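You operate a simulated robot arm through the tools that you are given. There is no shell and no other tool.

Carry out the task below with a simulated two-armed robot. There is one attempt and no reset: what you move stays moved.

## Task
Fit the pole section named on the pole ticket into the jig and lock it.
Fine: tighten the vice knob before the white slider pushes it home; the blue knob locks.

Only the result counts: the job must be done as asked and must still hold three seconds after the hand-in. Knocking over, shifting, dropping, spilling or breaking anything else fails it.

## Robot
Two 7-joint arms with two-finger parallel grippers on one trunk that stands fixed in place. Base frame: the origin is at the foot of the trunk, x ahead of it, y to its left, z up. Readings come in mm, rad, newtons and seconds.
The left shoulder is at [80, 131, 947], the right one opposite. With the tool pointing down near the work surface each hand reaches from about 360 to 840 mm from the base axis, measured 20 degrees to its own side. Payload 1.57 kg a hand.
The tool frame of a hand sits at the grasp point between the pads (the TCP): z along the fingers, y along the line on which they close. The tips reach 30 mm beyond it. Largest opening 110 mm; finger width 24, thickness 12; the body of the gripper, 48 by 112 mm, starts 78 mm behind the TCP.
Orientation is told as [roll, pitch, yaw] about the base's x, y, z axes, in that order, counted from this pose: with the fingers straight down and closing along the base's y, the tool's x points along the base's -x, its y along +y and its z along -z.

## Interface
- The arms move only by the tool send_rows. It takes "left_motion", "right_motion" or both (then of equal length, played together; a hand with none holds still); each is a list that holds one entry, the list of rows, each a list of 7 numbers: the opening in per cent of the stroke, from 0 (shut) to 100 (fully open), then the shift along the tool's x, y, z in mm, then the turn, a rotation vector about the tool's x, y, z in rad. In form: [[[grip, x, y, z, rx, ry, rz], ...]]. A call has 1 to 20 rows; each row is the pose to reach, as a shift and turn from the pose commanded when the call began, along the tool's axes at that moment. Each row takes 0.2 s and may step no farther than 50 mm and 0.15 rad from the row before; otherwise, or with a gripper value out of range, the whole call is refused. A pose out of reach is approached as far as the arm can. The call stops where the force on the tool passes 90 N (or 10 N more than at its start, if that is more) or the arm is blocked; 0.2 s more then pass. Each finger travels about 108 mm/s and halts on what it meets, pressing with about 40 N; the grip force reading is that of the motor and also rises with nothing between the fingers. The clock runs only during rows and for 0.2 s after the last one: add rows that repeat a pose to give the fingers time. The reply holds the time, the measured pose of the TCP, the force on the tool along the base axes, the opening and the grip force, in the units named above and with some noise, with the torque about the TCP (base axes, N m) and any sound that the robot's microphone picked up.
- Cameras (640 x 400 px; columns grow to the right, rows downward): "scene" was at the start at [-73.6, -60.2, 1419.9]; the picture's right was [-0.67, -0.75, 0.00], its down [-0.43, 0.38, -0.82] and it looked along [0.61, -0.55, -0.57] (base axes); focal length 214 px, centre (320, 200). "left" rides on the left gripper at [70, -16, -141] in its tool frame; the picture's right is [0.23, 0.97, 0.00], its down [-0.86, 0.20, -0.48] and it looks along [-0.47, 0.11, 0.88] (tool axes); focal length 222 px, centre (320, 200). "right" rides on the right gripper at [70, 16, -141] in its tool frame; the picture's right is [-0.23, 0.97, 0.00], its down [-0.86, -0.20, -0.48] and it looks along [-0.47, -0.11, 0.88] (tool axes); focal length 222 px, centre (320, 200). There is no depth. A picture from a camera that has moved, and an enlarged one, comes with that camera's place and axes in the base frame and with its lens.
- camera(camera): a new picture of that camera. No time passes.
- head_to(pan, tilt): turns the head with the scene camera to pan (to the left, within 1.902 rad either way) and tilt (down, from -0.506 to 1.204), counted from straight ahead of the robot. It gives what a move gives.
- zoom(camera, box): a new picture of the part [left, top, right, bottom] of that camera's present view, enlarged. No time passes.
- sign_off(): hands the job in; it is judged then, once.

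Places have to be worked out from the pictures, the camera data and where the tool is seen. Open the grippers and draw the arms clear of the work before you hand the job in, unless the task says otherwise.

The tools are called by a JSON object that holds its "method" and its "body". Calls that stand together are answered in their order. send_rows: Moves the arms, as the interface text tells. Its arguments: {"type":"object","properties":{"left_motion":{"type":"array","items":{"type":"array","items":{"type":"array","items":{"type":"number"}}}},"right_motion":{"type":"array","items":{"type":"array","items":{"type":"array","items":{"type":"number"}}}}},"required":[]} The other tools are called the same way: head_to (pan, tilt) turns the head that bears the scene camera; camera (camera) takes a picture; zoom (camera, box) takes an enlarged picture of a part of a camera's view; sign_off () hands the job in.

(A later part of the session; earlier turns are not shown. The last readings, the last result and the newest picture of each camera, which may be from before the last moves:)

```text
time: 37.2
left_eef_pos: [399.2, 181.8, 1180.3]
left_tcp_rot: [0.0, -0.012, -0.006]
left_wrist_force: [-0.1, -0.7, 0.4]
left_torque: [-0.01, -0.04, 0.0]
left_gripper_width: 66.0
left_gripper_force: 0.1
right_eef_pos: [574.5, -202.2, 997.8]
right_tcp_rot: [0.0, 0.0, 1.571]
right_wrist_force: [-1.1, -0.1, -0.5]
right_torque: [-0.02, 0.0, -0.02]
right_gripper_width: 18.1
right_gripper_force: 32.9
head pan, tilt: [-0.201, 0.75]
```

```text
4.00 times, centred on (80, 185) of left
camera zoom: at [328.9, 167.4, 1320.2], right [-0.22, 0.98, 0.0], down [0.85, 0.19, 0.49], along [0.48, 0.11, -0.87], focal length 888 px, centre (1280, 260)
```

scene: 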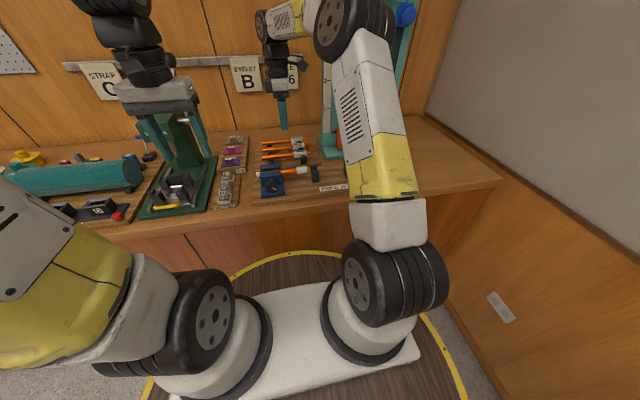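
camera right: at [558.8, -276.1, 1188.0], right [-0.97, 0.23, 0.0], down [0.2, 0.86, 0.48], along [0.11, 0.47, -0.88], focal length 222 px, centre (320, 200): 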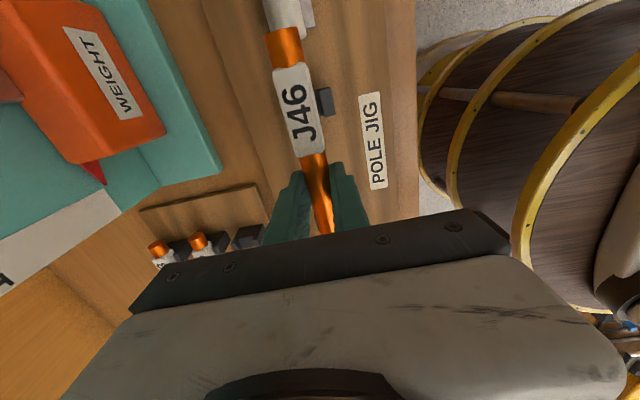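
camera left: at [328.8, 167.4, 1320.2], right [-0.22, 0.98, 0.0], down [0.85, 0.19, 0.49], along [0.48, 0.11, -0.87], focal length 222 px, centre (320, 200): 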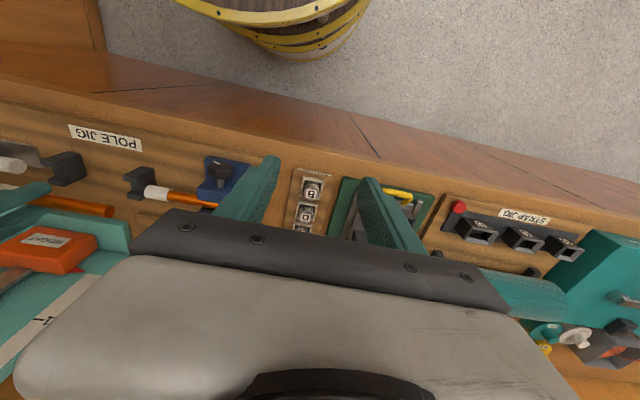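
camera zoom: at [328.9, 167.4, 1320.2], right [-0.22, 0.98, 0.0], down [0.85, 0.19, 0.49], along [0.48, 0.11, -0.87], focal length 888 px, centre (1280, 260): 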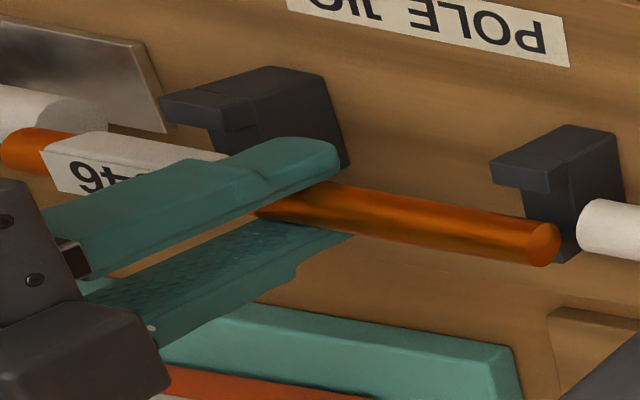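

Now the pole and cradle B agree within half a millimetre. I lower by 19 mm in small steps, into the notches, and check the force.

{"method": "send_rows", "body": {"right_motion": [[[5, 0, 0, 5, 0, 0, 0], [5, 0, 0, 10, 0, 0, 0], [5, 0, 0, 15, 0, 0, 0], [5, 0, 0, 19, 0, 0, 0], [5, 0, 0, 19, 0, 0, 0]]]}}

{"method": "zoom", "body": {"camera": "scene", "box": [295, 145, 335, 185]}}

{"method": "zoom", "body": {"camera": "scene", "box": [340, 145, 380, 185]}}

{"method": "zoom", "body": {"camera": "right", "box": [260, 0, 360, 160]}}

```text
time: 38.4
left_eef_pos: [399.6, 182.4, 1180.9]
left_tcp_rot: [0.0, -0.012, -0.007]
left_wrist_force: [0.6, -0.2, -0.1]
left_torque: [-0.02, 0.0, 0.02]
left_gripper_width: 65.9
left_gripper_force: 0.1
right_eef_pos: [574.1, -202.1, 977.9]
right_tcp_rot: [0.001, 0.0, 1.571]
right_wrist_force: [0.1, -0.5, -0.4]
right_torque: [-0.02, 0.01, 0.0]
right_gripper_width: 18.2
right_gripper_force: 32.2
head pan, tilt: [-0.201, 0.75]
```

```text
10.00 times, centred on (315, 165) of scene
camera zoom: at [-58.1, -17.9, 1407.6], right [-0.2, -0.98, 0.0], down [-0.67, 0.14, -0.73], along [0.72, -0.15, -0.68], focal length 2145 px, centre (370, 550)
```

zoom: 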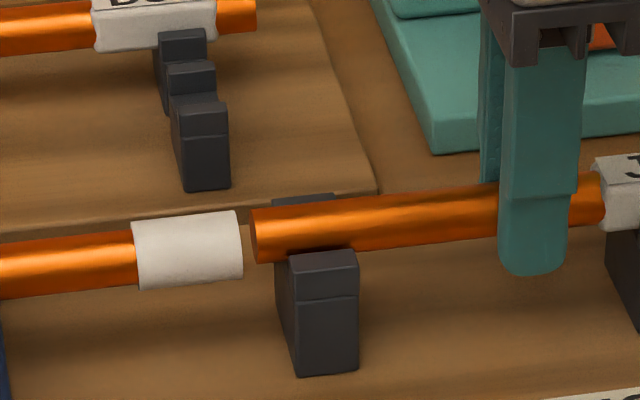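

```text
10.00 times, centred on (360, 165) of scene
camera zoom: at [-58.1, -17.9, 1407.6], right [-0.2, -0.98, 0.0], down [-0.67, 0.14, -0.73], along [0.72, -0.15, -0.68], focal length 2145 px, centre (-80, 550)
```

zoom: 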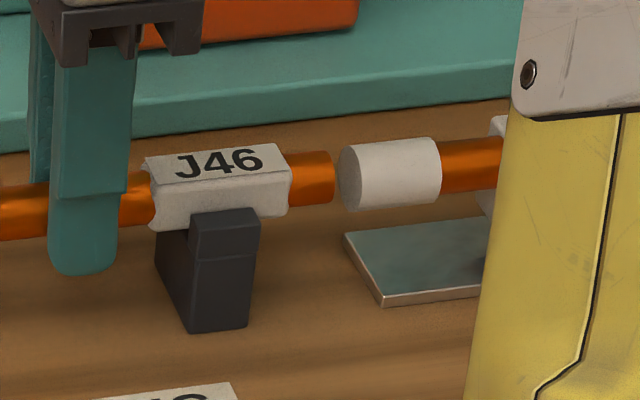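

```text
2.50 times, centred on (310, 80) of right
camera zoom: at [557.5, -271.9, 1118.2], right [-0.97, 0.23, 0.0], down [0.2, 0.85, 0.48], along [0.11, 0.47, -0.88], focal length 555 px, centre (345, 500)
```

zoom: 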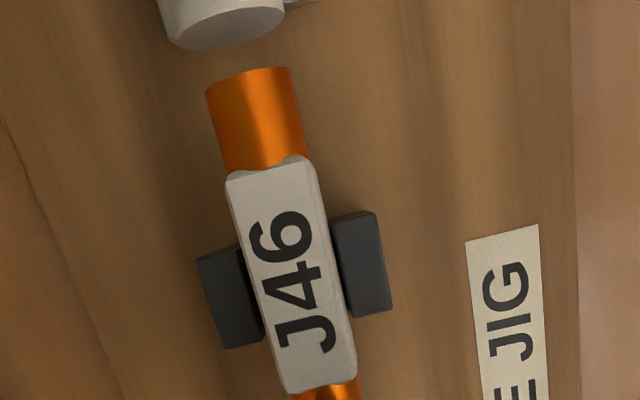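

The label sits evenly between the prongs and no contact is felt yet; the pole is roughly 2-3 mm above the vice pole's line. I keep lowering 1 mm per row.

{"method": "send_rows", "body": {"right_motion": [[[5, 0, 0, 1, 0, 0, 0], [5, 0, 0, 2, 0, 0, 0], [5, 0, 0, 2, 0, 0, 0]]]}}

{"method": "zoom", "body": {"camera": "scene", "box": [295, 145, 335, 185]}}

```text
time: 39.2
left_eef_pos: [400.8, 183.4, 1179.9]
left_tcp_rot: [0.0, -0.013, -0.006]
left_wrist_force: [-0.4, -0.7, 0.1]
left_torque: [0.02, 0.04, 0.01]
left_gripper_width: 66.0
left_gripper_force: 0.1
right_eef_pos: [574.8, -202.2, 976.7]
right_tcp_rot: [0.0, 0.0, 1.571]
right_wrist_force: [0.0, -0.1, -0.5]
right_torque: [-0.01, 0.03, 0.0]
right_gripper_width: 18.1
right_gripper_force: 32.6
head pan, tilt: [-0.201, 0.75]
```

```text
10.00 times, centred on (315, 165) of scene
camera zoom: at [-58.1, -17.9, 1407.6], right [-0.2, -0.98, 0.0], down [-0.67, 0.14, -0.73], along [0.72, -0.15, -0.68], focal length 2145 px, centre (370, 550)
```

zoom: 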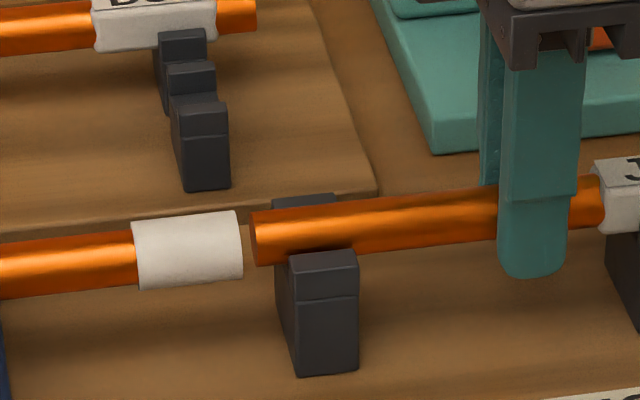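

No contact yet; I continue down another 4 mm in 1 mm rows.

{"method": "send_rows", "body": {"right_motion": [[[5, 0, 0, 1, 0, 0, 0], [5, 0, 0, 2, 0, 0, 0], [5, 0, 0, 2, 0, 0, 0]]]}}

{"method": "send_rows", "body": {"right_motion": [[[5, 0, 0, 1, 0, 0, 0], [5, 0, 0, 1, 0, 0, 0]]]}}

{"method": "zoom", "body": {"camera": "scene", "box": [295, 145, 335, 185]}}

{"method": "zoom", "body": {"camera": "scene", "box": [340, 145, 380, 185]}}

```text
time: 40.0
left_eef_pos: [398.3, 182.3, 1180.6]
left_tcp_rot: [0.0, -0.013, -0.007]
left_wrist_force: [0.2, -0.3, -1.0]
left_torque: [0.03, -0.03, 0.01]
left_gripper_width: 65.7
left_gripper_force: 0.1
right_eef_pos: [572.6, -202.4, 974.7]
right_tcp_rot: [0.0, 0.001, 1.572]
right_wrist_force: [-0.1, -0.3, -0.3]
right_torque: [0.0, -0.04, 0.0]
right_gripper_width: 17.7
right_gripper_force: 32.3
head pan, tilt: [-0.201, 0.75]
```

```text
time: 40.6
left_eef_pos: [398.5, 182.7, 1180.8]
left_tcp_rot: [0.001, -0.012, -0.008]
left_wrist_force: [-0.2, -0.3, -1.0]
left_torque: [-0.01, 0.02, 0.03]
left_gripper_width: 66.1
left_gripper_force: 0.0
right_eef_pos: [573.6, -201.5, 973.1]
right_tcp_rot: [-0.003, 0.001, 1.57]
right_wrist_force: [-2.4, -1.2, 13.1]
right_torque: [0.03, 0.07, 0.01]
right_gripper_width: 17.7
right_gripper_force: 32.7
head pan, tilt: [-0.201, 0.75]
```

```text
10.00 times, centred on (315, 165) of scene
camera zoom: at [-58.7, -17.9, 1407.5], right [-0.2, -0.98, 0.0], down [-0.67, 0.14, -0.73], along [0.72, -0.15, -0.68], focal length 2145 px, centre (370, 550)
```

zoom: 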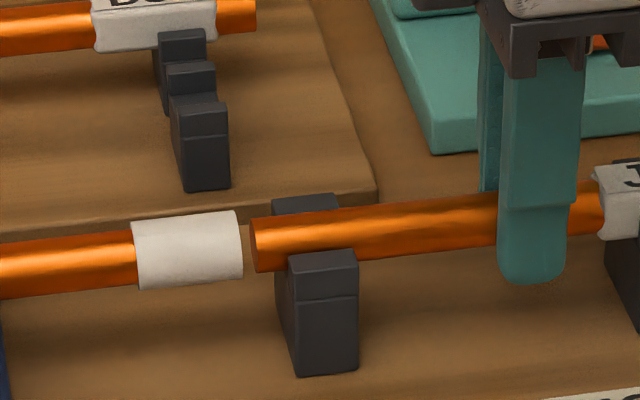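

```text
10.00 times, centred on (360, 165) of scene
camera zoom: at [-58.7, -17.9, 1407.5], right [-0.2, -0.98, 0.0], down [-0.67, 0.14, -0.73], along [0.72, -0.15, -0.68], focal length 2145 px, centre (-80, 550)
```

zoom: 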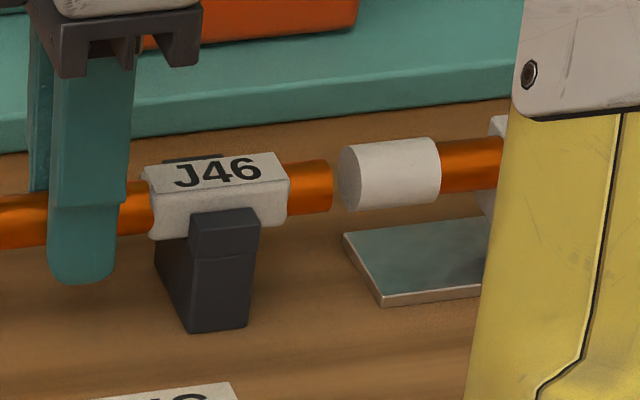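

Contact: 13 N upward at TCP z 973, and the pole lines up with both sockets with a few mm gap at each end. I open the fingers and rise straight up.

{"method": "send_rows", "body": {"right_motion": [[[25, 0, 0, -0.5, 0, 0, 0], [40, 0, 0, -0.5, 0, 0, 0], [40, 0, 0, -0.5, 0, 0, 0], [40, 0, 0, -20, 0, 0, 0], [40, 0, 0, -50, 0, 0, 0], [40, 0, 0, -90, 0, 0, 0], [40, 0, 0, -90, 0, 0, 0]]]}}

{"method": "zoom", "body": {"camera": "scene", "box": [290, 130, 390, 200]}}

{"method": "camera", "body": {"camera": "right"}}

```text
time: 42.2
left_eef_pos: [398.4, 181.7, 1181.5]
left_tcp_rot: [0.0, -0.011, -0.008]
left_wrist_force: [0.0, 0.2, -1.1]
left_torque: [0.03, -0.02, -0.01]
left_gripper_width: 66.1
left_gripper_force: 0.0
right_eef_pos: [574.1, -202.2, 1066.2]
right_tcp_rot: [0.0, 0.0, 1.568]
right_wrist_force: [0.4, 0.4, -0.5]
right_torque: [-0.02, -0.03, 0.01]
right_gripper_width: 43.8
right_gripper_force: 0.1
head pan, tilt: [-0.201, 0.75]
```

```text
5.71 times, centred on (340, 165) of scene
camera zoom: at [-58.2, -17.9, 1407.6], right [-0.2, -0.98, 0.0], down [-0.67, 0.14, -0.73], along [0.72, -0.15, -0.68], focal length 1226 px, centre (206, 400)
```

zoom: 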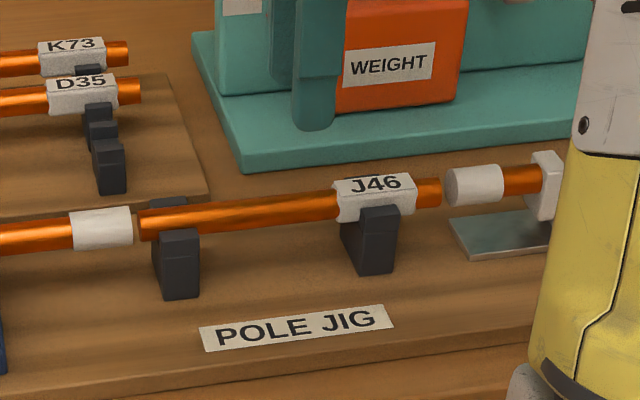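

```text
taken
camera right: at [558.0, -272.6, 1206.0], right [-0.97, 0.23, 0.0], down [0.2, 0.86, 0.48], along [0.11, 0.47, -0.88], focal length 222 px, centre (320, 200)
```

right: 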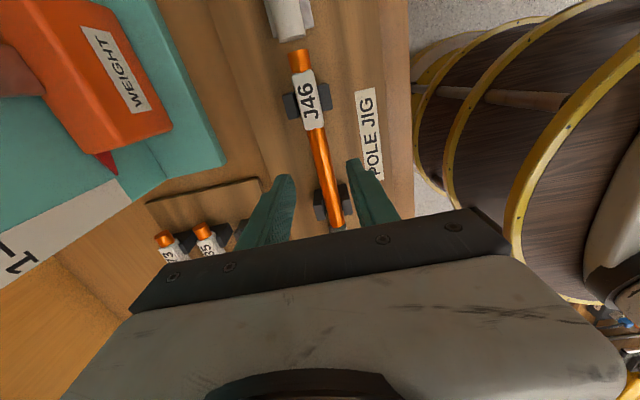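

J46 lies level in both cradles, in line with both sockets. Next the slider: its upright is at about (574.5, -399), top z≈995; I close the fingers and carry the hand over to behind it (y≈-430), staying high.

{"method": "send_rows", "body": {"right_motion": [[[20, 45, 0, 0, 0, 0, 0], [0, 90, 0, 0, 0, 0, 0], [0, 135, 0, 0, 0, 0, 0], [0, 180, 0, 0, 0, 0, 0], [0, 210, 0, 0, 0, 0, 0], [0, 228, 0, 0, 0, 0, 0], [0, 228, 0, 0, 0, 0, 0]]]}}

{"method": "camera", "body": {"camera": "right"}}

{"method": "zoom", "body": {"camera": "right", "box": [230, 60, 430, 230]}}

{"method": "camera", "body": {"camera": "scene"}}

```text
time: 43.8
left_eef_pos: [398.3, 181.0, 1181.0]
left_tcp_rot: [0.001, -0.013, -0.007]
left_wrist_force: [1.0, 1.0, -0.2]
left_torque: [-0.02, -0.02, 0.0]
left_gripper_width: 66.1
left_gripper_force: 0.0
right_eef_pos: [573.6, -430.2, 1062.3]
right_tcp_rot: [0.0, 0.001, 1.569]
right_wrist_force: [-0.2, -0.5, 0.6]
right_torque: [0.01, 0.0, -0.01]
right_gripper_width: 0.0
right_gripper_force: 20.9
head pan, tilt: [-0.201, 0.75]
```

```text
taken
camera right: at [556.9, -499.6, 1204.3], right [-0.97, 0.23, 0.0], down [0.2, 0.85, 0.48], along [0.11, 0.47, -0.88], focal length 222 px, centre (320, 200)
```

right: 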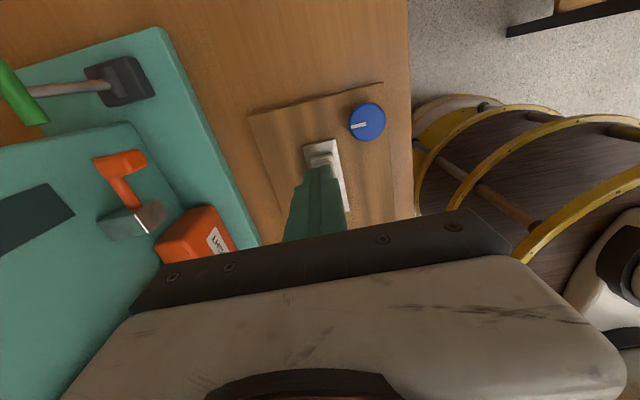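

```text
2.35 times, centred on (330, 145) of right
camera zoom: at [556.9, -499.6, 1204.3], right [-0.97, 0.23, 0.0], down [0.2, 0.85, 0.48], along [0.11, 0.47, -0.88], focal length 523 px, centre (296, 329)
```

zoom: 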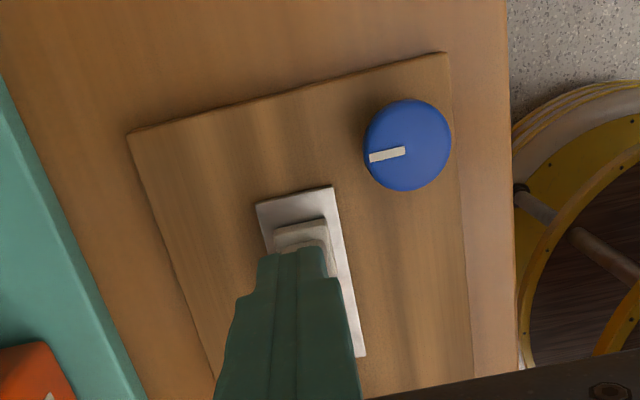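

```text
taken
```

scene: 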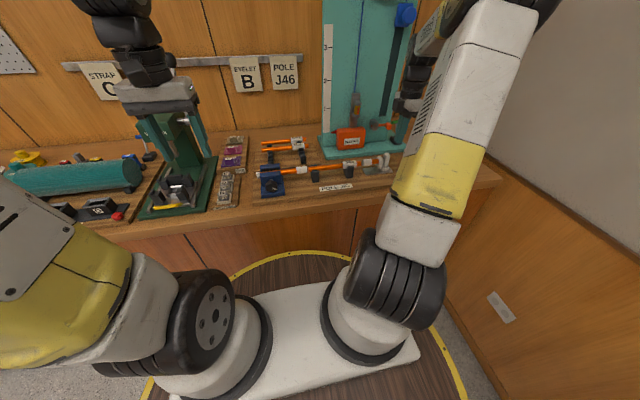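

The hand is behind the slider with fingers shut; the blue knob (mark pointing about +x) is in view at about (515, -446). I lower the hand behind the slider's upright.

{"method": "send_rows", "body": {"right_motion": [[[0, 2, 0, 25, 0, 0, 0], [0, 2, 0, 50, 0, 0, 0], [0, 2, 0, 70, 0, 0, 0], [0, 2, 0, 82, 0, 0, 0], [0, 2, 0, 82, 0, 0, 0]]]}}

{"method": "zoom", "body": {"camera": "right", "box": [230, 60, 430, 230]}}

{"method": "zoom", "body": {"camera": "scene", "box": [340, 120, 420, 190]}}

{"method": "camera", "body": {"camera": "left"}}

```text
time: 45.0
left_eef_pos: [398.9, 182.0, 1180.1]
left_tcp_rot: [-0.001, -0.012, -0.009]
left_wrist_force: [-0.2, -0.4, 0.6]
left_torque: [0.0, 0.0, 0.0]
left_gripper_width: 66.0
left_gripper_force: 0.1
right_eef_pos: [572.5, -431.4, 982.0]
right_tcp_rot: [0.0, 0.0, 1.571]
right_wrist_force: [0.0, 0.1, 0.9]
right_torque: [-0.03, -0.02, -0.03]
right_gripper_width: 0.0
right_gripper_force: 21.5
head pan, tilt: [-0.201, 0.75]
```

```text
2.35 times, centred on (330, 145) of right
camera zoom: at [557.1, -501.4, 1122.2], right [-0.97, 0.23, 0.0], down [0.2, 0.85, 0.48], along [0.11, 0.47, -0.88], focal length 523 px, centre (296, 329)
```

zoom: 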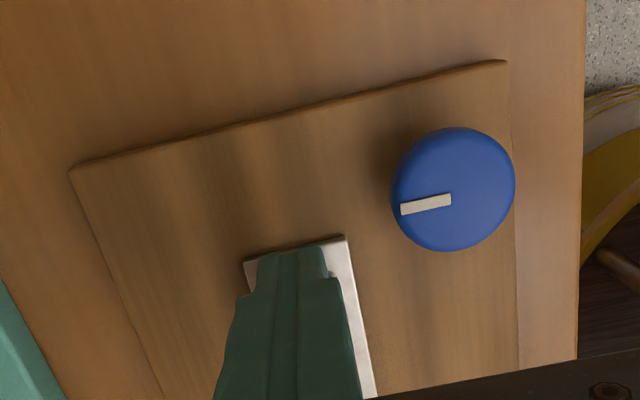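

```text
5.71 times, centred on (380, 155) of scene
camera zoom: at [-58.1, -18.0, 1407.6], right [-0.2, -0.98, 0.0], down [-0.67, 0.14, -0.73], along [0.72, -0.15, -0.68], focal length 1226 px, centre (-23, 457)
```

zoom: 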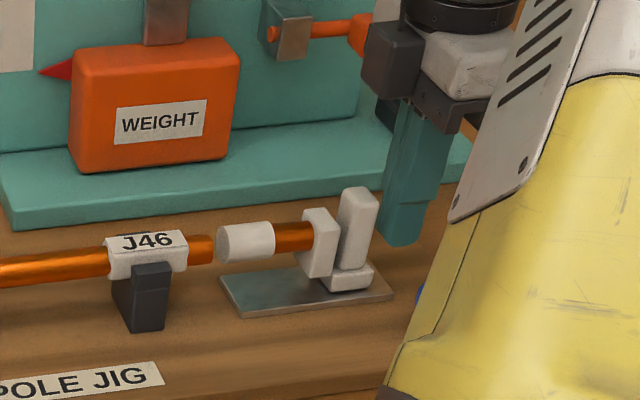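

```text
taken
camera left: at [328.9, 167.4, 1320.2], right [-0.22, 0.98, 0.0], down [0.85, 0.19, 0.49], along [0.48, 0.11, -0.87], focal length 222 px, centre (320, 200)
```

left: 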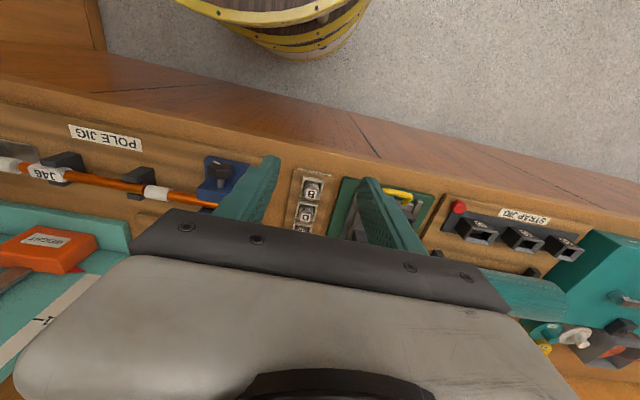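

The fingers stand just behind the upright. I push toward +y slowly, 15 mm first, and look.

{"method": "send_rows", "body": {"right_motion": [[[0, -4, -1, 0, 0, 0, 0], [0, -8, -1, 0, 0, 0, 0], [0, -12, -1, 0, 0, 0, 0], [0, -16, -1, 0, 0, 0, 0]]]}}

{"method": "zoom", "body": {"camera": "scene", "box": [290, 130, 410, 190]}}

```text
time: 46.0
left_eef_pos: [399.0, 181.1, 1178.9]
left_tcp_rot: [0.001, -0.012, -0.008]
left_wrist_force: [0.3, -0.6, 0.0]
left_torque: [-0.02, 0.02, 0.0]
left_gripper_width: 66.0
left_gripper_force: 0.1
right_eef_pos: [575.3, -416.2, 982.2]
right_tcp_rot: [-0.001, 0.0, 1.571]
right_wrist_force: [0.5, -1.9, 0.6]
right_torque: [0.0, -0.02, 0.03]
right_gripper_width: 0.2
right_gripper_force: 20.8
head pan, tilt: [-0.201, 0.75]
```

```text
5.33 times, centred on (350, 160) of scene
camera zoom: at [-58.2, -18.0, 1407.6], right [-0.2, -0.98, 0.0], down [-0.67, 0.14, -0.73], along [0.72, -0.15, -0.68], focal length 1144 px, centre (160, 413)
```

zoom: 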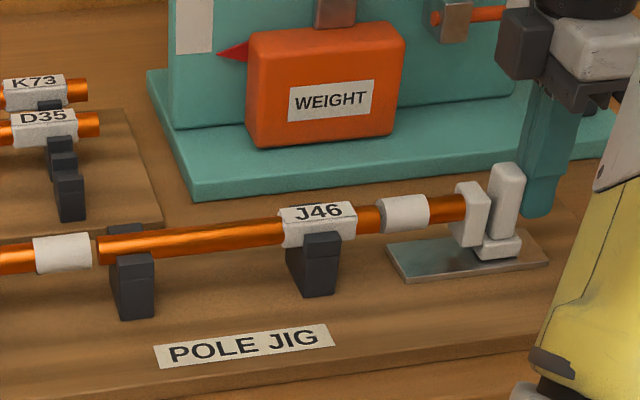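

Contact is light (about 2 N) and the slider is moving with its socket reaching the pole. I keep pushing in 3 mm rows.

{"method": "send_rows", "body": {"right_motion": [[[0, -3, 0, 0, 0, 0, 0], [0, -6, 0, 0, 0, 0, 0], [0, -9, 0, 0, 0, 0, 0], [0, -12, 0, 0, 0, 0, 0]]]}}

{"method": "zoom", "body": {"camera": "scene", "box": [290, 130, 410, 190]}}

```text
time: 47.0
left_eef_pos: [399.2, 182.9, 1180.7]
left_tcp_rot: [0.001, -0.013, -0.006]
left_wrist_force: [0.2, 0.1, 0.6]
left_torque: [0.03, 0.02, 0.01]
left_gripper_width: 66.1
left_gripper_force: 0.1
right_eef_pos: [574.8, -405.1, 981.8]
right_tcp_rot: [0.0, 0.0, 1.572]
right_wrist_force: [-0.1, -1.2, 0.2]
right_torque: [-0.01, 0.03, 0.03]
right_gripper_width: 0.1
right_gripper_force: 21.2
head pan, tilt: [-0.201, 0.75]
```

```text
5.33 times, centred on (350, 160) of scene
camera zoom: at [-58.2, -18.0, 1407.6], right [-0.2, -0.98, 0.0], down [-0.67, 0.14, -0.73], along [0.72, -0.15, -0.68], focal length 1144 px, centre (160, 413)
```

zoom: 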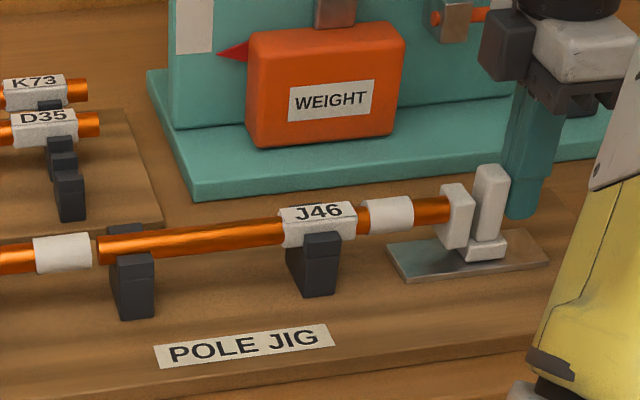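

The slider's socket is sliding over the pole's end; the pole itself has not moved yet. I continue.

{"method": "send_rows", "body": {"right_motion": [[[0, -3, 0, 0, 0, 0, 0], [0, -6, 0, 0, 0, 0, 0], [0, -9, 0, 0, 0, 0, 0]]]}}

{"method": "zoom", "body": {"camera": "scene", "box": [290, 130, 410, 190]}}

```text
time: 47.8
left_eef_pos: [400.2, 183.1, 1180.4]
left_tcp_rot: [0.001, -0.011, -0.006]
left_wrist_force: [-0.8, -0.2, 0.2]
left_torque: [-0.02, -0.01, 0.0]
left_gripper_width: 66.1
left_gripper_force: 0.1
right_eef_pos: [576.6, -394.9, 982.3]
right_tcp_rot: [0.0, 0.0, 1.572]
right_wrist_force: [-0.3, -0.3, -0.3]
right_torque: [0.01, -0.01, 0.01]
right_gripper_width: 0.3
right_gripper_force: 21.1
head pan, tilt: [-0.201, 0.75]
```

```text
5.33 times, centred on (350, 160) of scene
camera zoom: at [-58.2, -18.0, 1407.6], right [-0.2, -0.98, 0.0], down [-0.67, 0.14, -0.73], along [0.72, -0.15, -0.68], focal length 1144 px, centre (160, 413)
```

zoom: 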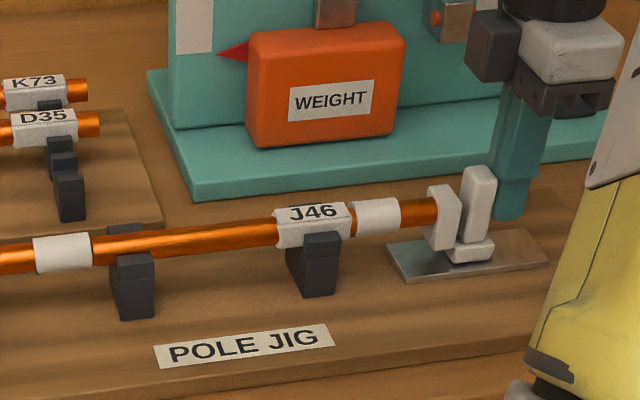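

The pole has now moved to meet the vice socket. I continue in smaller steps and watch the force.

{"method": "send_rows", "body": {"right_motion": [[[0, -2, 0, 0, 0, 0, 0], [0, -4, 0, 0, 0, 0, 0], [0, -6, 0, 0, 0, 0, 0]]]}}

{"method": "zoom", "body": {"camera": "scene", "box": [290, 130, 410, 190]}}

```text
time: 48.6
left_eef_pos: [399.7, 182.8, 1180.6]
left_tcp_rot: [-0.001, -0.012, -0.007]
left_wrist_force: [0.1, 0.6, 0.4]
left_torque: [-0.01, -0.01, -0.01]
left_gripper_width: 66.0
left_gripper_force: 0.0
right_eef_pos: [576.3, -389.6, 982.2]
right_tcp_rot: [0.0, 0.001, 1.571]
right_wrist_force: [1.1, -0.9, -0.6]
right_torque: [0.05, 0.0, 0.02]
right_gripper_width: 0.0
right_gripper_force: 21.2
head pan, tilt: [-0.201, 0.75]
```

```text
5.33 times, centred on (350, 160) of scene
camera zoom: at [-58.1, -18.0, 1407.6], right [-0.2, -0.98, 0.0], down [-0.67, 0.14, -0.73], along [0.72, -0.15, -0.68], focal length 1144 px, centre (160, 413)
```

zoom: 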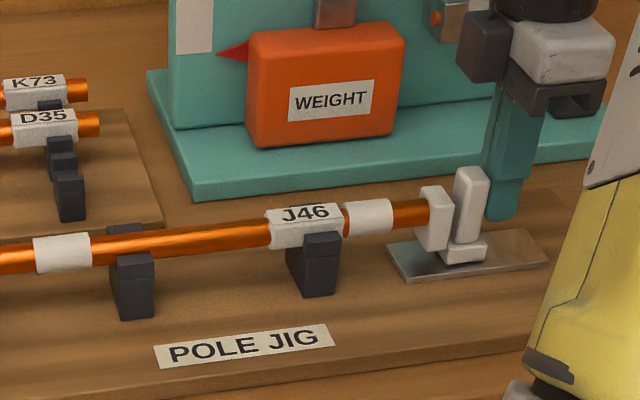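

The force stays low while the pole enters the vice socket. Further 6 mm.

{"method": "send_rows", "body": {"right_motion": [[[0, -2, 0, 0, 0, 0, 0], [0, -4, 0, 0, 0, 0, 0], [0, -6, 0, 0, 0, 0, 0]]]}}

{"method": "zoom", "body": {"camera": "scene", "box": [290, 130, 410, 190]}}

```text
time: 49.4
left_eef_pos: [399.8, 180.9, 1181.5]
left_tcp_rot: [-0.002, -0.011, -0.007]
left_wrist_force: [-0.4, 0.0, -0.5]
left_torque: [0.0, 0.0, 0.02]
left_gripper_width: 65.9
left_gripper_force: 0.1
right_eef_pos: [574.2, -384.1, 982.4]
right_tcp_rot: [0.001, 0.002, 1.57]
right_wrist_force: [1.8, -2.9, -0.3]
right_torque: [0.0, 0.0, -0.03]
right_gripper_width: 0.1
right_gripper_force: 21.2
head pan, tilt: [-0.201, 0.75]
```

```text
5.33 times, centred on (350, 160) of scene
camera zoom: at [-58.1, -18.1, 1407.6], right [-0.2, -0.98, 0.0], down [-0.67, 0.14, -0.73], along [0.72, -0.15, -0.68], focal length 1144 px, centre (160, 413)
```

zoom: 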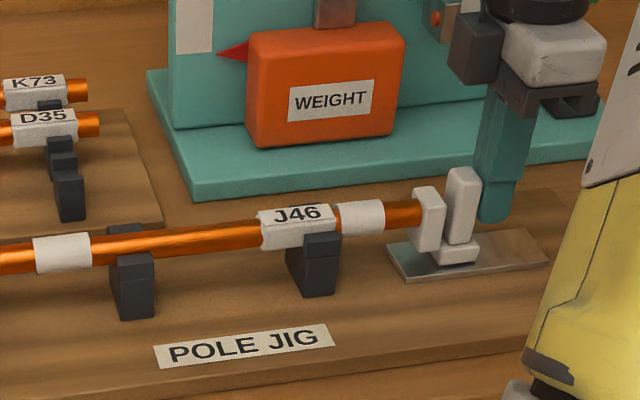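

Still moving freely (about 3 N). Another 6 mm.

{"method": "send_rows", "body": {"right_motion": [[[0, -2, 0, 0, 0, 0, 0], [0, -4, 0, 0, 0, 0, 0], [0, -6, 0, 0, 0, 0, 0]]]}}

{"method": "zoom", "body": {"camera": "scene", "box": [290, 130, 410, 190]}}

```text
time: 50.2
left_eef_pos: [398.8, 180.1, 1179.5]
left_tcp_rot: [-0.002, -0.01, -0.005]
left_wrist_force: [0.4, 0.4, -0.2]
left_torque: [0.0, 0.02, 0.01]
left_gripper_width: 65.8
left_gripper_force: 0.1
right_eef_pos: [574.7, -383.5, 981.2]
right_tcp_rot: [-0.002, 0.007, 1.566]
right_wrist_force: [7.5, -37.4, -2.1]
right_torque: [0.25, 0.06, 0.19]
right_gripper_width: 0.0
right_gripper_force: 21.6
head pan, tilt: [-0.201, 0.75]
```

```text
5.33 times, centred on (350, 160) of scene
camera zoom: at [-57.7, -19.9, 1407.6], right [-0.2, -0.98, 0.0], down [-0.67, 0.14, -0.73], along [0.72, -0.15, -0.68], focal length 1144 px, centre (160, 413)
```

zoom: 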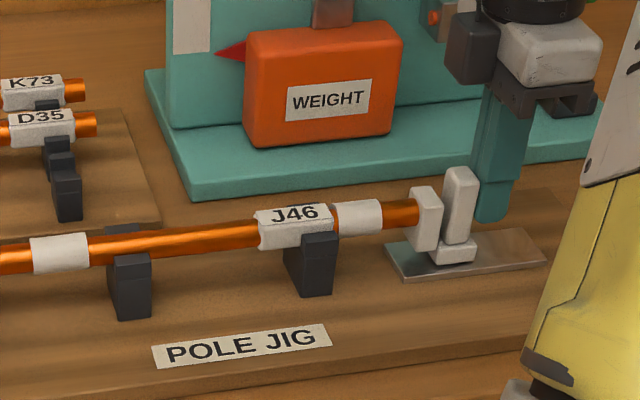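

Force rose to 37 N with the slider no longer advancing: the stack has bottomed out. I press 2 mm further in command to confirm it is a hard stop.

{"method": "send_rows", "body": {"right_motion": [[[0, -1, 0, 0, 0, 0, 0], [0, -2, 0, 0, 0, 0, 0], [0, -2, 0, 0, 0, 0, 0]]]}}

{"method": "zoom", "body": {"camera": "scene", "box": [250, 130, 400, 205]}}

```text
time: 51.0
left_eef_pos: [399.1, 179.6, 1180.9]
left_tcp_rot: [0.003, -0.01, -0.007]
left_wrist_force: [0.5, -0.6, -0.7]
left_torque: [0.03, 0.04, 0.0]
left_gripper_width: 66.0
left_gripper_force: 0.0
right_eef_pos: [574.4, -382.5, 981.8]
right_tcp_rot: [-0.001, 0.01, 1.566]
right_wrist_force: [13.3, -55.3, -0.1]
right_torque: [0.4, 0.08, 0.17]
right_gripper_width: 0.1
right_gripper_force: 20.8
head pan, tilt: [-0.201, 0.75]
```

```text
4.27 times, centred on (325, 168) of scene
camera zoom: at [-57.5, -20.5, 1407.6], right [-0.2, -0.98, 0.0], down [-0.67, 0.14, -0.73], along [0.72, -0.14, -0.68], focal length 915 px, centre (299, 339)
```

zoom: 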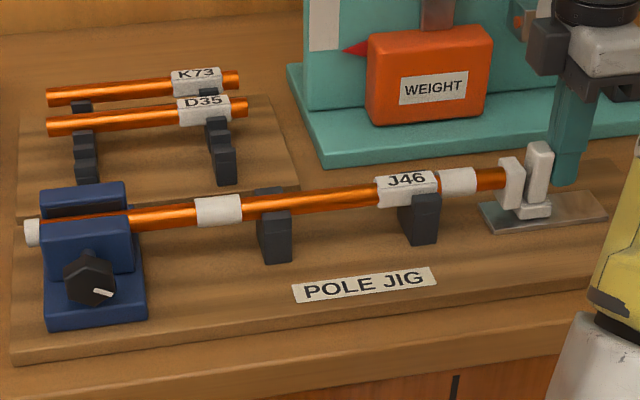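

Solid: 55 N and no movement, the vice still holds its pole. I back the fingers off the slider by 25 mm and rise, then check that nothing springs back.

{"method": "send_rows", "body": {"right_motion": [[[0, 5, 0, 0, 0, 0, 0], [0, 15, 0, 0, 0, 0, 0], [0, 35, 0, 0, 0, 0, 0], [0, 45, 0, -25, 0, 0, 0], [0, 50, 0, -60, 0, 0, 0], [0, 50, 0, -80, 0, 0, 0], [0, 50, 0, -80, 0, 0, 0]]]}}

{"method": "zoom", "body": {"camera": "scene", "box": [290, 130, 410, 190]}}

{"method": "zoom", "body": {"camera": "right", "box": [230, 60, 430, 230]}}

```text
time: 52.6
left_eef_pos: [399.5, 181.8, 1180.2]
left_tcp_rot: [0.0, -0.013, -0.007]
left_wrist_force: [0.4, 0.4, -0.6]
left_torque: [-0.02, 0.0, 0.01]
left_gripper_width: 66.2
left_gripper_force: 0.1
right_eef_pos: [573.4, -424.9, 1060.8]
right_tcp_rot: [-0.001, 0.0, 1.569]
right_wrist_force: [-0.4, 0.8, -0.8]
right_torque: [-0.03, 0.0, 0.04]
right_gripper_width: 0.2
right_gripper_force: 20.6
head pan, tilt: [-0.201, 0.75]
```

```text
5.33 times, centred on (350, 160) of scene
camera zoom: at [-58.2, -18.0, 1407.6], right [-0.2, -0.98, 0.0], down [-0.67, 0.14, -0.73], along [0.72, -0.15, -0.68], focal length 1144 px, centre (160, 413)
```

zoom: 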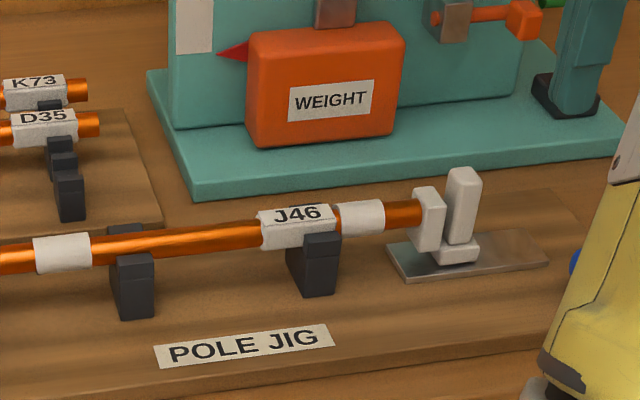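

```text
2.35 times, centred on (330, 145) of right
camera zoom: at [557.6, -494.7, 1202.9], right [-0.97, 0.23, 0.0], down [0.2, 0.85, 0.48], along [0.11, 0.47, -0.88], focal length 523 px, centre (296, 329)
```

zoom: 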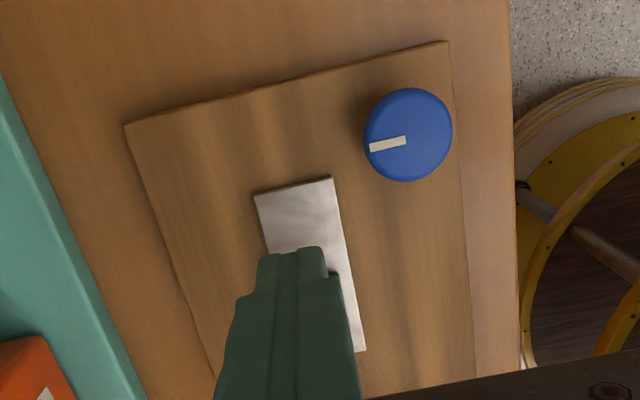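

The slider stays home. The blue knob triangulates to about (514, -445), top z≈939, 43 mm across; I move above it, open to 60 mm, and descend part way for a centring look.

{"method": "send_rows", "body": {"right_motion": [[[20, 10, 30, 0, 0, 0, 0], [55, 20, 59, 0, 0, 0, 0], [55, 20, 59, 25, 0, 0, 0], [55, 20, 59, 55, 0, 0, 0], [55, 20, 59, 55, 0, 0, 0]]]}}

{"method": "camera", "body": {"camera": "right"}}

{"method": "zoom", "body": {"camera": "right", "box": [240, 100, 400, 230]}}

{"method": "camera", "body": {"camera": "scene"}}

```text
time: 53.8
left_eef_pos: [399.6, 181.7, 1179.9]
left_tcp_rot: [-0.002, -0.012, -0.006]
left_wrist_force: [-0.1, 0.7, -0.6]
left_torque: [0.02, 0.03, 0.0]
left_gripper_width: 66.2
left_gripper_force: 0.2
right_eef_pos: [515.6, -446.6, 1007.1]
right_tcp_rot: [0.001, 0.001, 1.573]
right_wrist_force: [-0.4, -0.5, 0.6]
right_torque: [-0.02, 0.01, 0.03]
right_gripper_width: 60.4
right_gripper_force: 0.0
head pan, tilt: [-0.201, 0.75]
```

```text
taken
camera right: at [498.4, -515.9, 1148.7], right [-0.97, 0.23, 0.0], down [0.2, 0.86, 0.48], along [0.11, 0.47, -0.88], focal length 222 px, centre (320, 200)
```

right: 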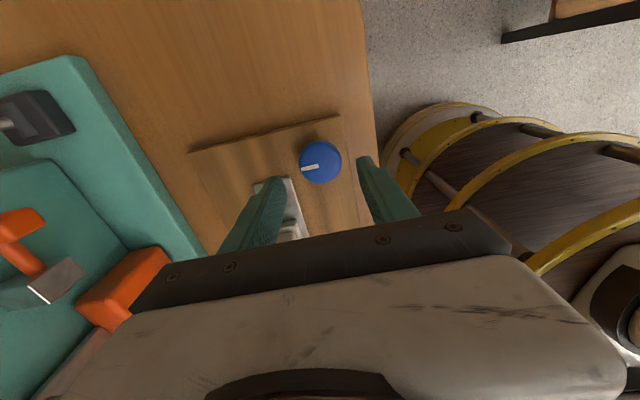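

```text
3.08 times, centred on (320, 165) of right
camera zoom: at [498.4, -515.9, 1148.7], right [-0.97, 0.23, 0.0], down [0.2, 0.86, 0.48], along [0.11, 0.47, -0.88], focal length 684 px, centre (320, 308)
```

zoom: 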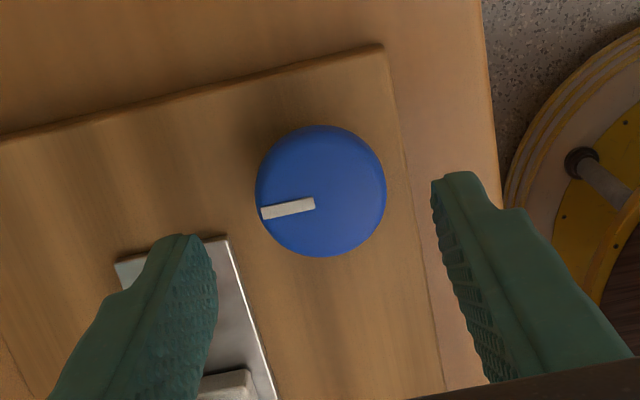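

```text
taken
```

scene: 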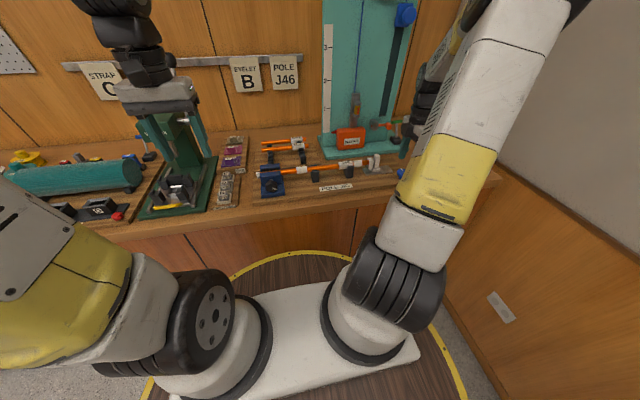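

The knob is centred between the fingers in the hand view. I check the sideways (y) position from the scene camera too, where the knob just peeks out.

{"method": "zoom", "body": {"camera": "scene", "box": [380, 150, 430, 190]}}

{"method": "zoom", "body": {"camera": "left", "box": [0, 100, 160, 230]}}

```text
10.00 times, centred on (405, 170) of scene
camera zoom: at [-58.2, -18.0, 1407.6], right [-0.2, -0.98, 0.0], down [-0.67, 0.14, -0.73], along [0.72, -0.15, -0.68], focal length 2145 px, centre (-530, 500)
```

zoom: 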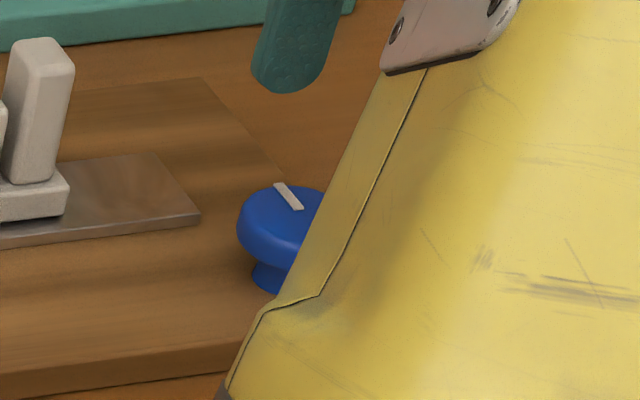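

```text
3.08 times, centred on (80, 165) of left
camera zoom: at [328.8, 167.4, 1320.2], right [-0.22, 0.98, 0.0], down [0.85, 0.19, 0.49], along [0.48, 0.11, -0.87], focal length 684 px, centre (1058, 308)
```

zoom: 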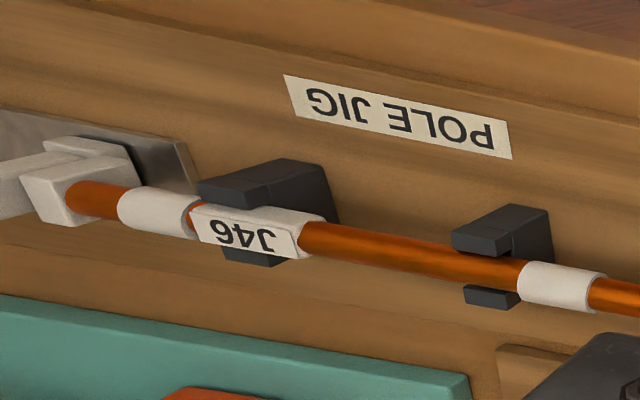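

Combining scene and hand views puts the knob's mark end at (516.5, -445.5) with top z≈949.5, so the hand is centred. I descend to TCP z≈958 and close on the knob.

{"method": "send_rows", "body": {"right_motion": [[[55, 0, 0.5, 20, 0, 0, 0], [55, 0, 0.5, 40, 0, 0, 0], [55, 0, 0.5, 49, 0, 0, 0], [30, 0, 0.5, 49, 0, 0, 0], [30, 0, 0.5, 49, 0, 0, 0], [30, 0, 0.5, 49, 0, 0, 0]]]}}

{"method": "zoom", "body": {"camera": "right", "box": [240, 100, 400, 230]}}

{"method": "zoom", "body": {"camera": "scene", "box": [360, 140, 430, 195]}}

```text
time: 55.2
left_eef_pos: [399.6, 182.5, 1181.1]
left_tcp_rot: [-0.002, -0.013, -0.007]
left_wrist_force: [0.4, -0.4, -0.2]
left_torque: [0.03, 0.0, 0.02]
left_gripper_width: 65.9
left_gripper_force: 0.1
right_eef_pos: [515.1, -443.0, 957.9]
right_tcp_rot: [0.002, 0.0, 1.572]
right_wrist_force: [-5.6, 1.2, -3.6]
right_torque: [-0.08, 0.1, 0.0]
right_gripper_width: 41.3
right_gripper_force: 44.8
head pan, tilt: [-0.201, 0.75]
```

```text
3.08 times, centred on (320, 165) of right
camera zoom: at [498.7, -513.6, 1098.4], right [-0.97, 0.23, 0.0], down [0.2, 0.85, 0.48], along [0.11, 0.47, -0.88], focal length 684 px, centre (320, 308)
```

zoom: 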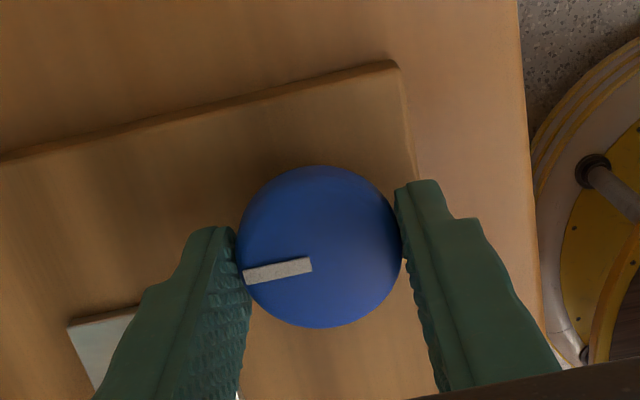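

```text
7.27 times, centred on (395, 168) of scene
camera zoom: at [-58.4, -18.0, 1407.6], right [-0.2, -0.98, 0.0], down [-0.67, 0.14, -0.73], along [0.72, -0.15, -0.68], focal length 1560 px, centre (-226, 436)
```

zoom: 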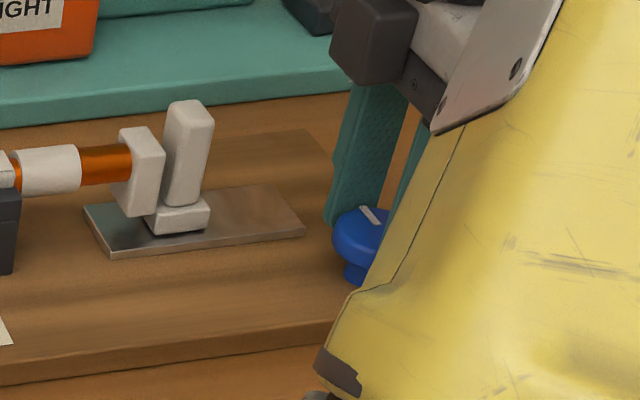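

Held at 41 mm, but the knob's centre lies about 4 mm further to -y than the TCP. I open, shift 4 mm to -y and close again so the turn is concentric.

{"method": "send_rows", "body": {"right_motion": [[[50, 0, 0, 0, 0, 0, 0], [50, 4, 0, 0, 0, 0, 0], [50, 4, 0, 0, 0, 0, 0], [30, 4, 0, 0, 0, 0, 0], [30, 4, 0, 0, 0, 0, 0], [30, 4, 0, 0, 0, 0, 0]]]}}

{"method": "zoom", "body": {"camera": "right", "box": [240, 100, 400, 230]}}

```text
time: 56.6
left_eef_pos: [398.8, 182.5, 1181.3]
left_tcp_rot: [0.0, -0.011, -0.006]
left_wrist_force: [0.5, -0.3, -0.2]
left_torque: [0.04, -0.03, -0.03]
left_gripper_width: 65.9
left_gripper_force: 0.0
right_eef_pos: [514.4, -448.1, 958.4]
right_tcp_rot: [0.001, 0.0, 1.569]
right_wrist_force: [-8.5, 2.5, 3.6]
right_torque: [0.15, 0.35, 0.03]
right_gripper_width: 41.2
right_gripper_force: 45.2
head pan, tilt: [-0.201, 0.75]
```

```text
3.08 times, centred on (320, 165) of right
camera zoom: at [498.7, -517.9, 1098.9], right [-0.97, 0.23, 0.0], down [0.2, 0.85, 0.48], along [0.11, 0.47, -0.88], focal length 684 px, centre (320, 308)
```

zoom: 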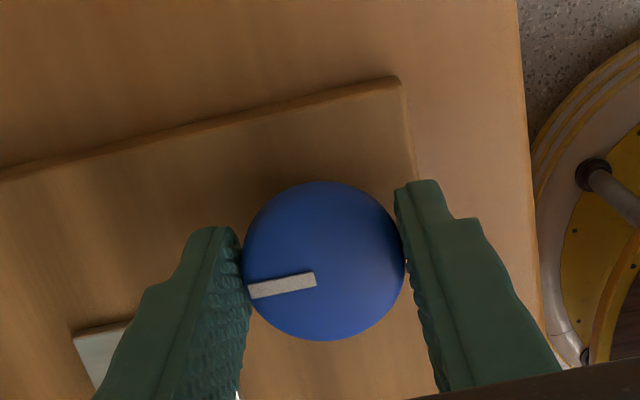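

Good. I turn the blue knob clockwise (seen from above) by 0.4 rad first and read the torque.

{"method": "send_rows", "body": {"right_motion": [[[30, 0, 0, 0, 0, 0, 0.1], [30, 0, 0, 0, 0, 0, 0.2], [30, 0, 0, 0, 0, 0, 0.3], [30, 0, 0, 0, 0, 0, 0.4]]]}}

{"method": "zoom", "body": {"camera": "right", "box": [240, 100, 400, 230]}}

{"method": "zoom", "body": {"camera": "scene", "box": [360, 140, 430, 195]}}

```text
time: 57.6
left_eef_pos: [398.0, 182.6, 1180.3]
left_tcp_rot: [0.0, -0.012, -0.008]
left_wrist_force: [0.3, 0.6, 0.7]
left_torque: [0.0, 0.01, 0.03]
left_gripper_width: 66.1
left_gripper_force: 0.0
right_eef_pos: [513.4, -446.5, 957.9]
right_tcp_rot: [0.002, 0.0, 1.171]
right_wrist_force: [-20.1, 7.9, 9.5]
right_torque: [0.5, 0.26, 0.08]
right_gripper_width: 41.5
right_gripper_force: 44.8
head pan, tilt: [-0.201, 0.75]
```

```text
3.08 times, centred on (320, 165) of right
camera zoom: at [471.7, -505.9, 1098.9], right [-0.81, 0.59, 0.0], down [0.52, 0.71, 0.48], along [0.28, 0.39, -0.88], focal length 684 px, centre (320, 308)
```

zoom: 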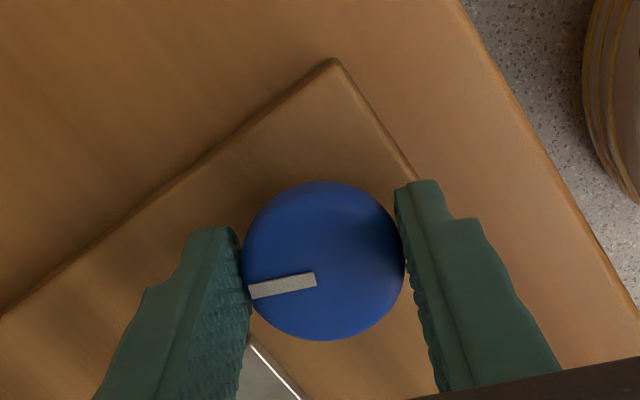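

```text
7.27 times, centred on (395, 168) of scene
camera zoom: at [-59.3, -17.4, 1407.5], right [-0.2, -0.98, 0.0], down [-0.67, 0.14, -0.73], along [0.72, -0.15, -0.68], focal length 1560 px, centre (-226, 436)
```

zoom: 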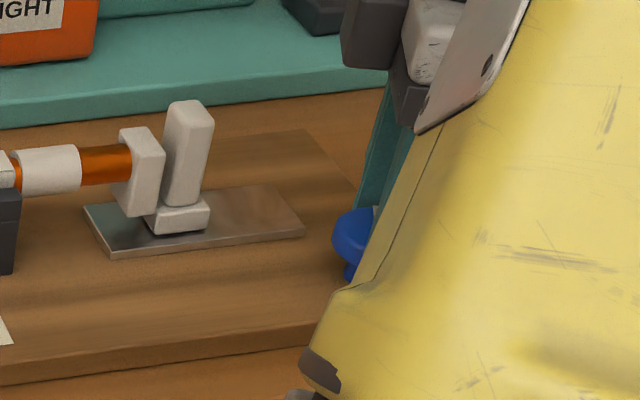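

The knob turns with the hand with little torque. I continue clockwise by another 0.9 rad, easing 1 mm along the closing line to relieve the side force.

{"method": "send_rows", "body": {"right_motion": [[[30, 0, 1, 0, 0, 0, 0.1], [30, -0.2, 1, 0, 0, 0, 0.2], [30, -0.3, 1, 0, 0, 0, 0.3], [30, -0.4, 0.9, 0, 0, 0, 0.4], [30, -0.5, 0.9, 0, 0, 0, 0.5], [30, -0.6, 0.8, 0, 0, 0, 0.6], [30, -0.7, 0.7, 0, 0, 0, 0.7], [30, -0.7, 0.7, 0, 0, 0, 0.8]]]}}

{"method": "zoom", "body": {"camera": "right", "box": [240, 100, 400, 230]}}

```text
time: 59.4
left_eef_pos: [398.5, 183.2, 1180.3]
left_tcp_rot: [-0.002, -0.012, -0.007]
left_wrist_force: [0.3, -0.1, 0.7]
left_torque: [0.02, 0.0, -0.02]
left_gripper_width: 65.9
left_gripper_force: 0.1
right_eef_pos: [512.0, -446.7, 958.1]
right_tcp_rot: [0.003, 0.003, 0.371]
right_wrist_force: [-25.0, 20.4, 13.7]
right_torque: [0.67, 0.18, 0.06]
right_gripper_width: 41.3
right_gripper_force: 45.0
head pan, tilt: [-0.201, 0.75]
```

```text
3.08 times, centred on (320, 165) of right
camera zoom: at [441.8, -456.7, 1099.1], right [-0.14, 0.99, 0.0], down [0.87, 0.12, 0.47], along [0.47, 0.07, -0.88], focal length 684 px, centre (320, 308)
```

zoom: 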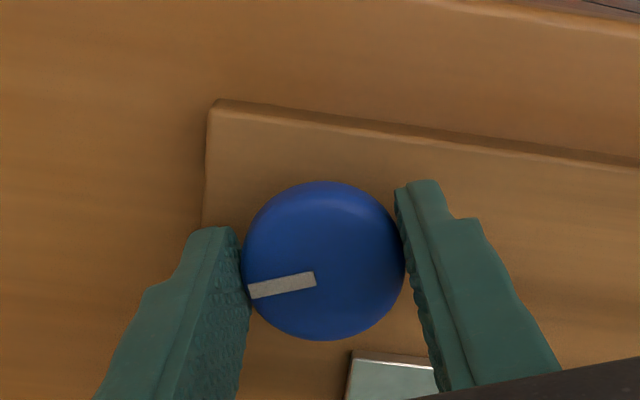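

About 69 degrees so far with no stop. I ease the side load by 1 mm each way and continue another 0.45 rad.

{"method": "send_rows", "body": {"right_motion": [[[30, 0.8, 1, 0, 0, 0, 0.0], [30, 0.7, 1.1, 0, 0, 0, 0.1], [30, 0.6, 1.2, 0, 0, 0, 0.2], [30, 0.5, 1.2, 0, 0, 0, 0.3], [30, 0.4, 1.2, 0, 0, 0, 0.4]]]}}

{"method": "zoom", "body": {"camera": "right", "box": [240, 100, 400, 230]}}

```text
time: 60.6
left_eef_pos: [398.4, 182.9, 1180.8]
left_tcp_rot: [-0.002, -0.011, -0.007]
left_wrist_force: [-0.2, 0.1, -0.5]
left_torque: [-0.02, 0.0, -0.01]
left_gripper_width: 66.2
left_gripper_force: 0.1
right_eef_pos: [512.9, -445.2, 957.4]
right_tcp_rot: [0.002, 0.005, -0.027]
right_wrist_force: [-19.7, 21.6, 5.7]
right_torque: [0.38, 0.85, 0.69]
right_gripper_width: 41.5
right_gripper_force: 44.9
head pan, tilt: [-0.201, 0.75]
```

```text
3.08 times, centred on (320, 165) of right
camera zoom: at [443.8, -427.2, 1099.1], right [0.25, 0.97, 0.0], down [0.85, -0.23, 0.47], along [0.46, -0.12, -0.88], focal length 684 px, centre (320, 308)
```

zoom: 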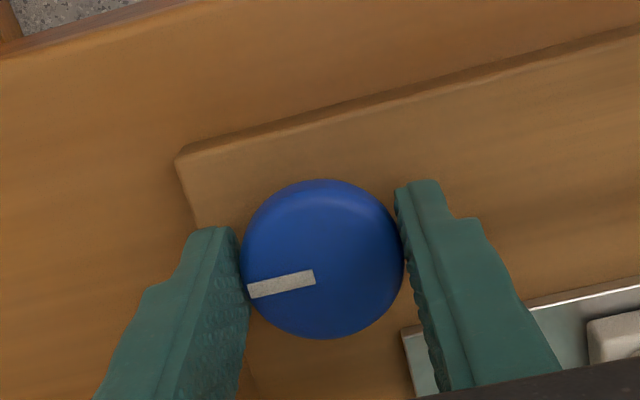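

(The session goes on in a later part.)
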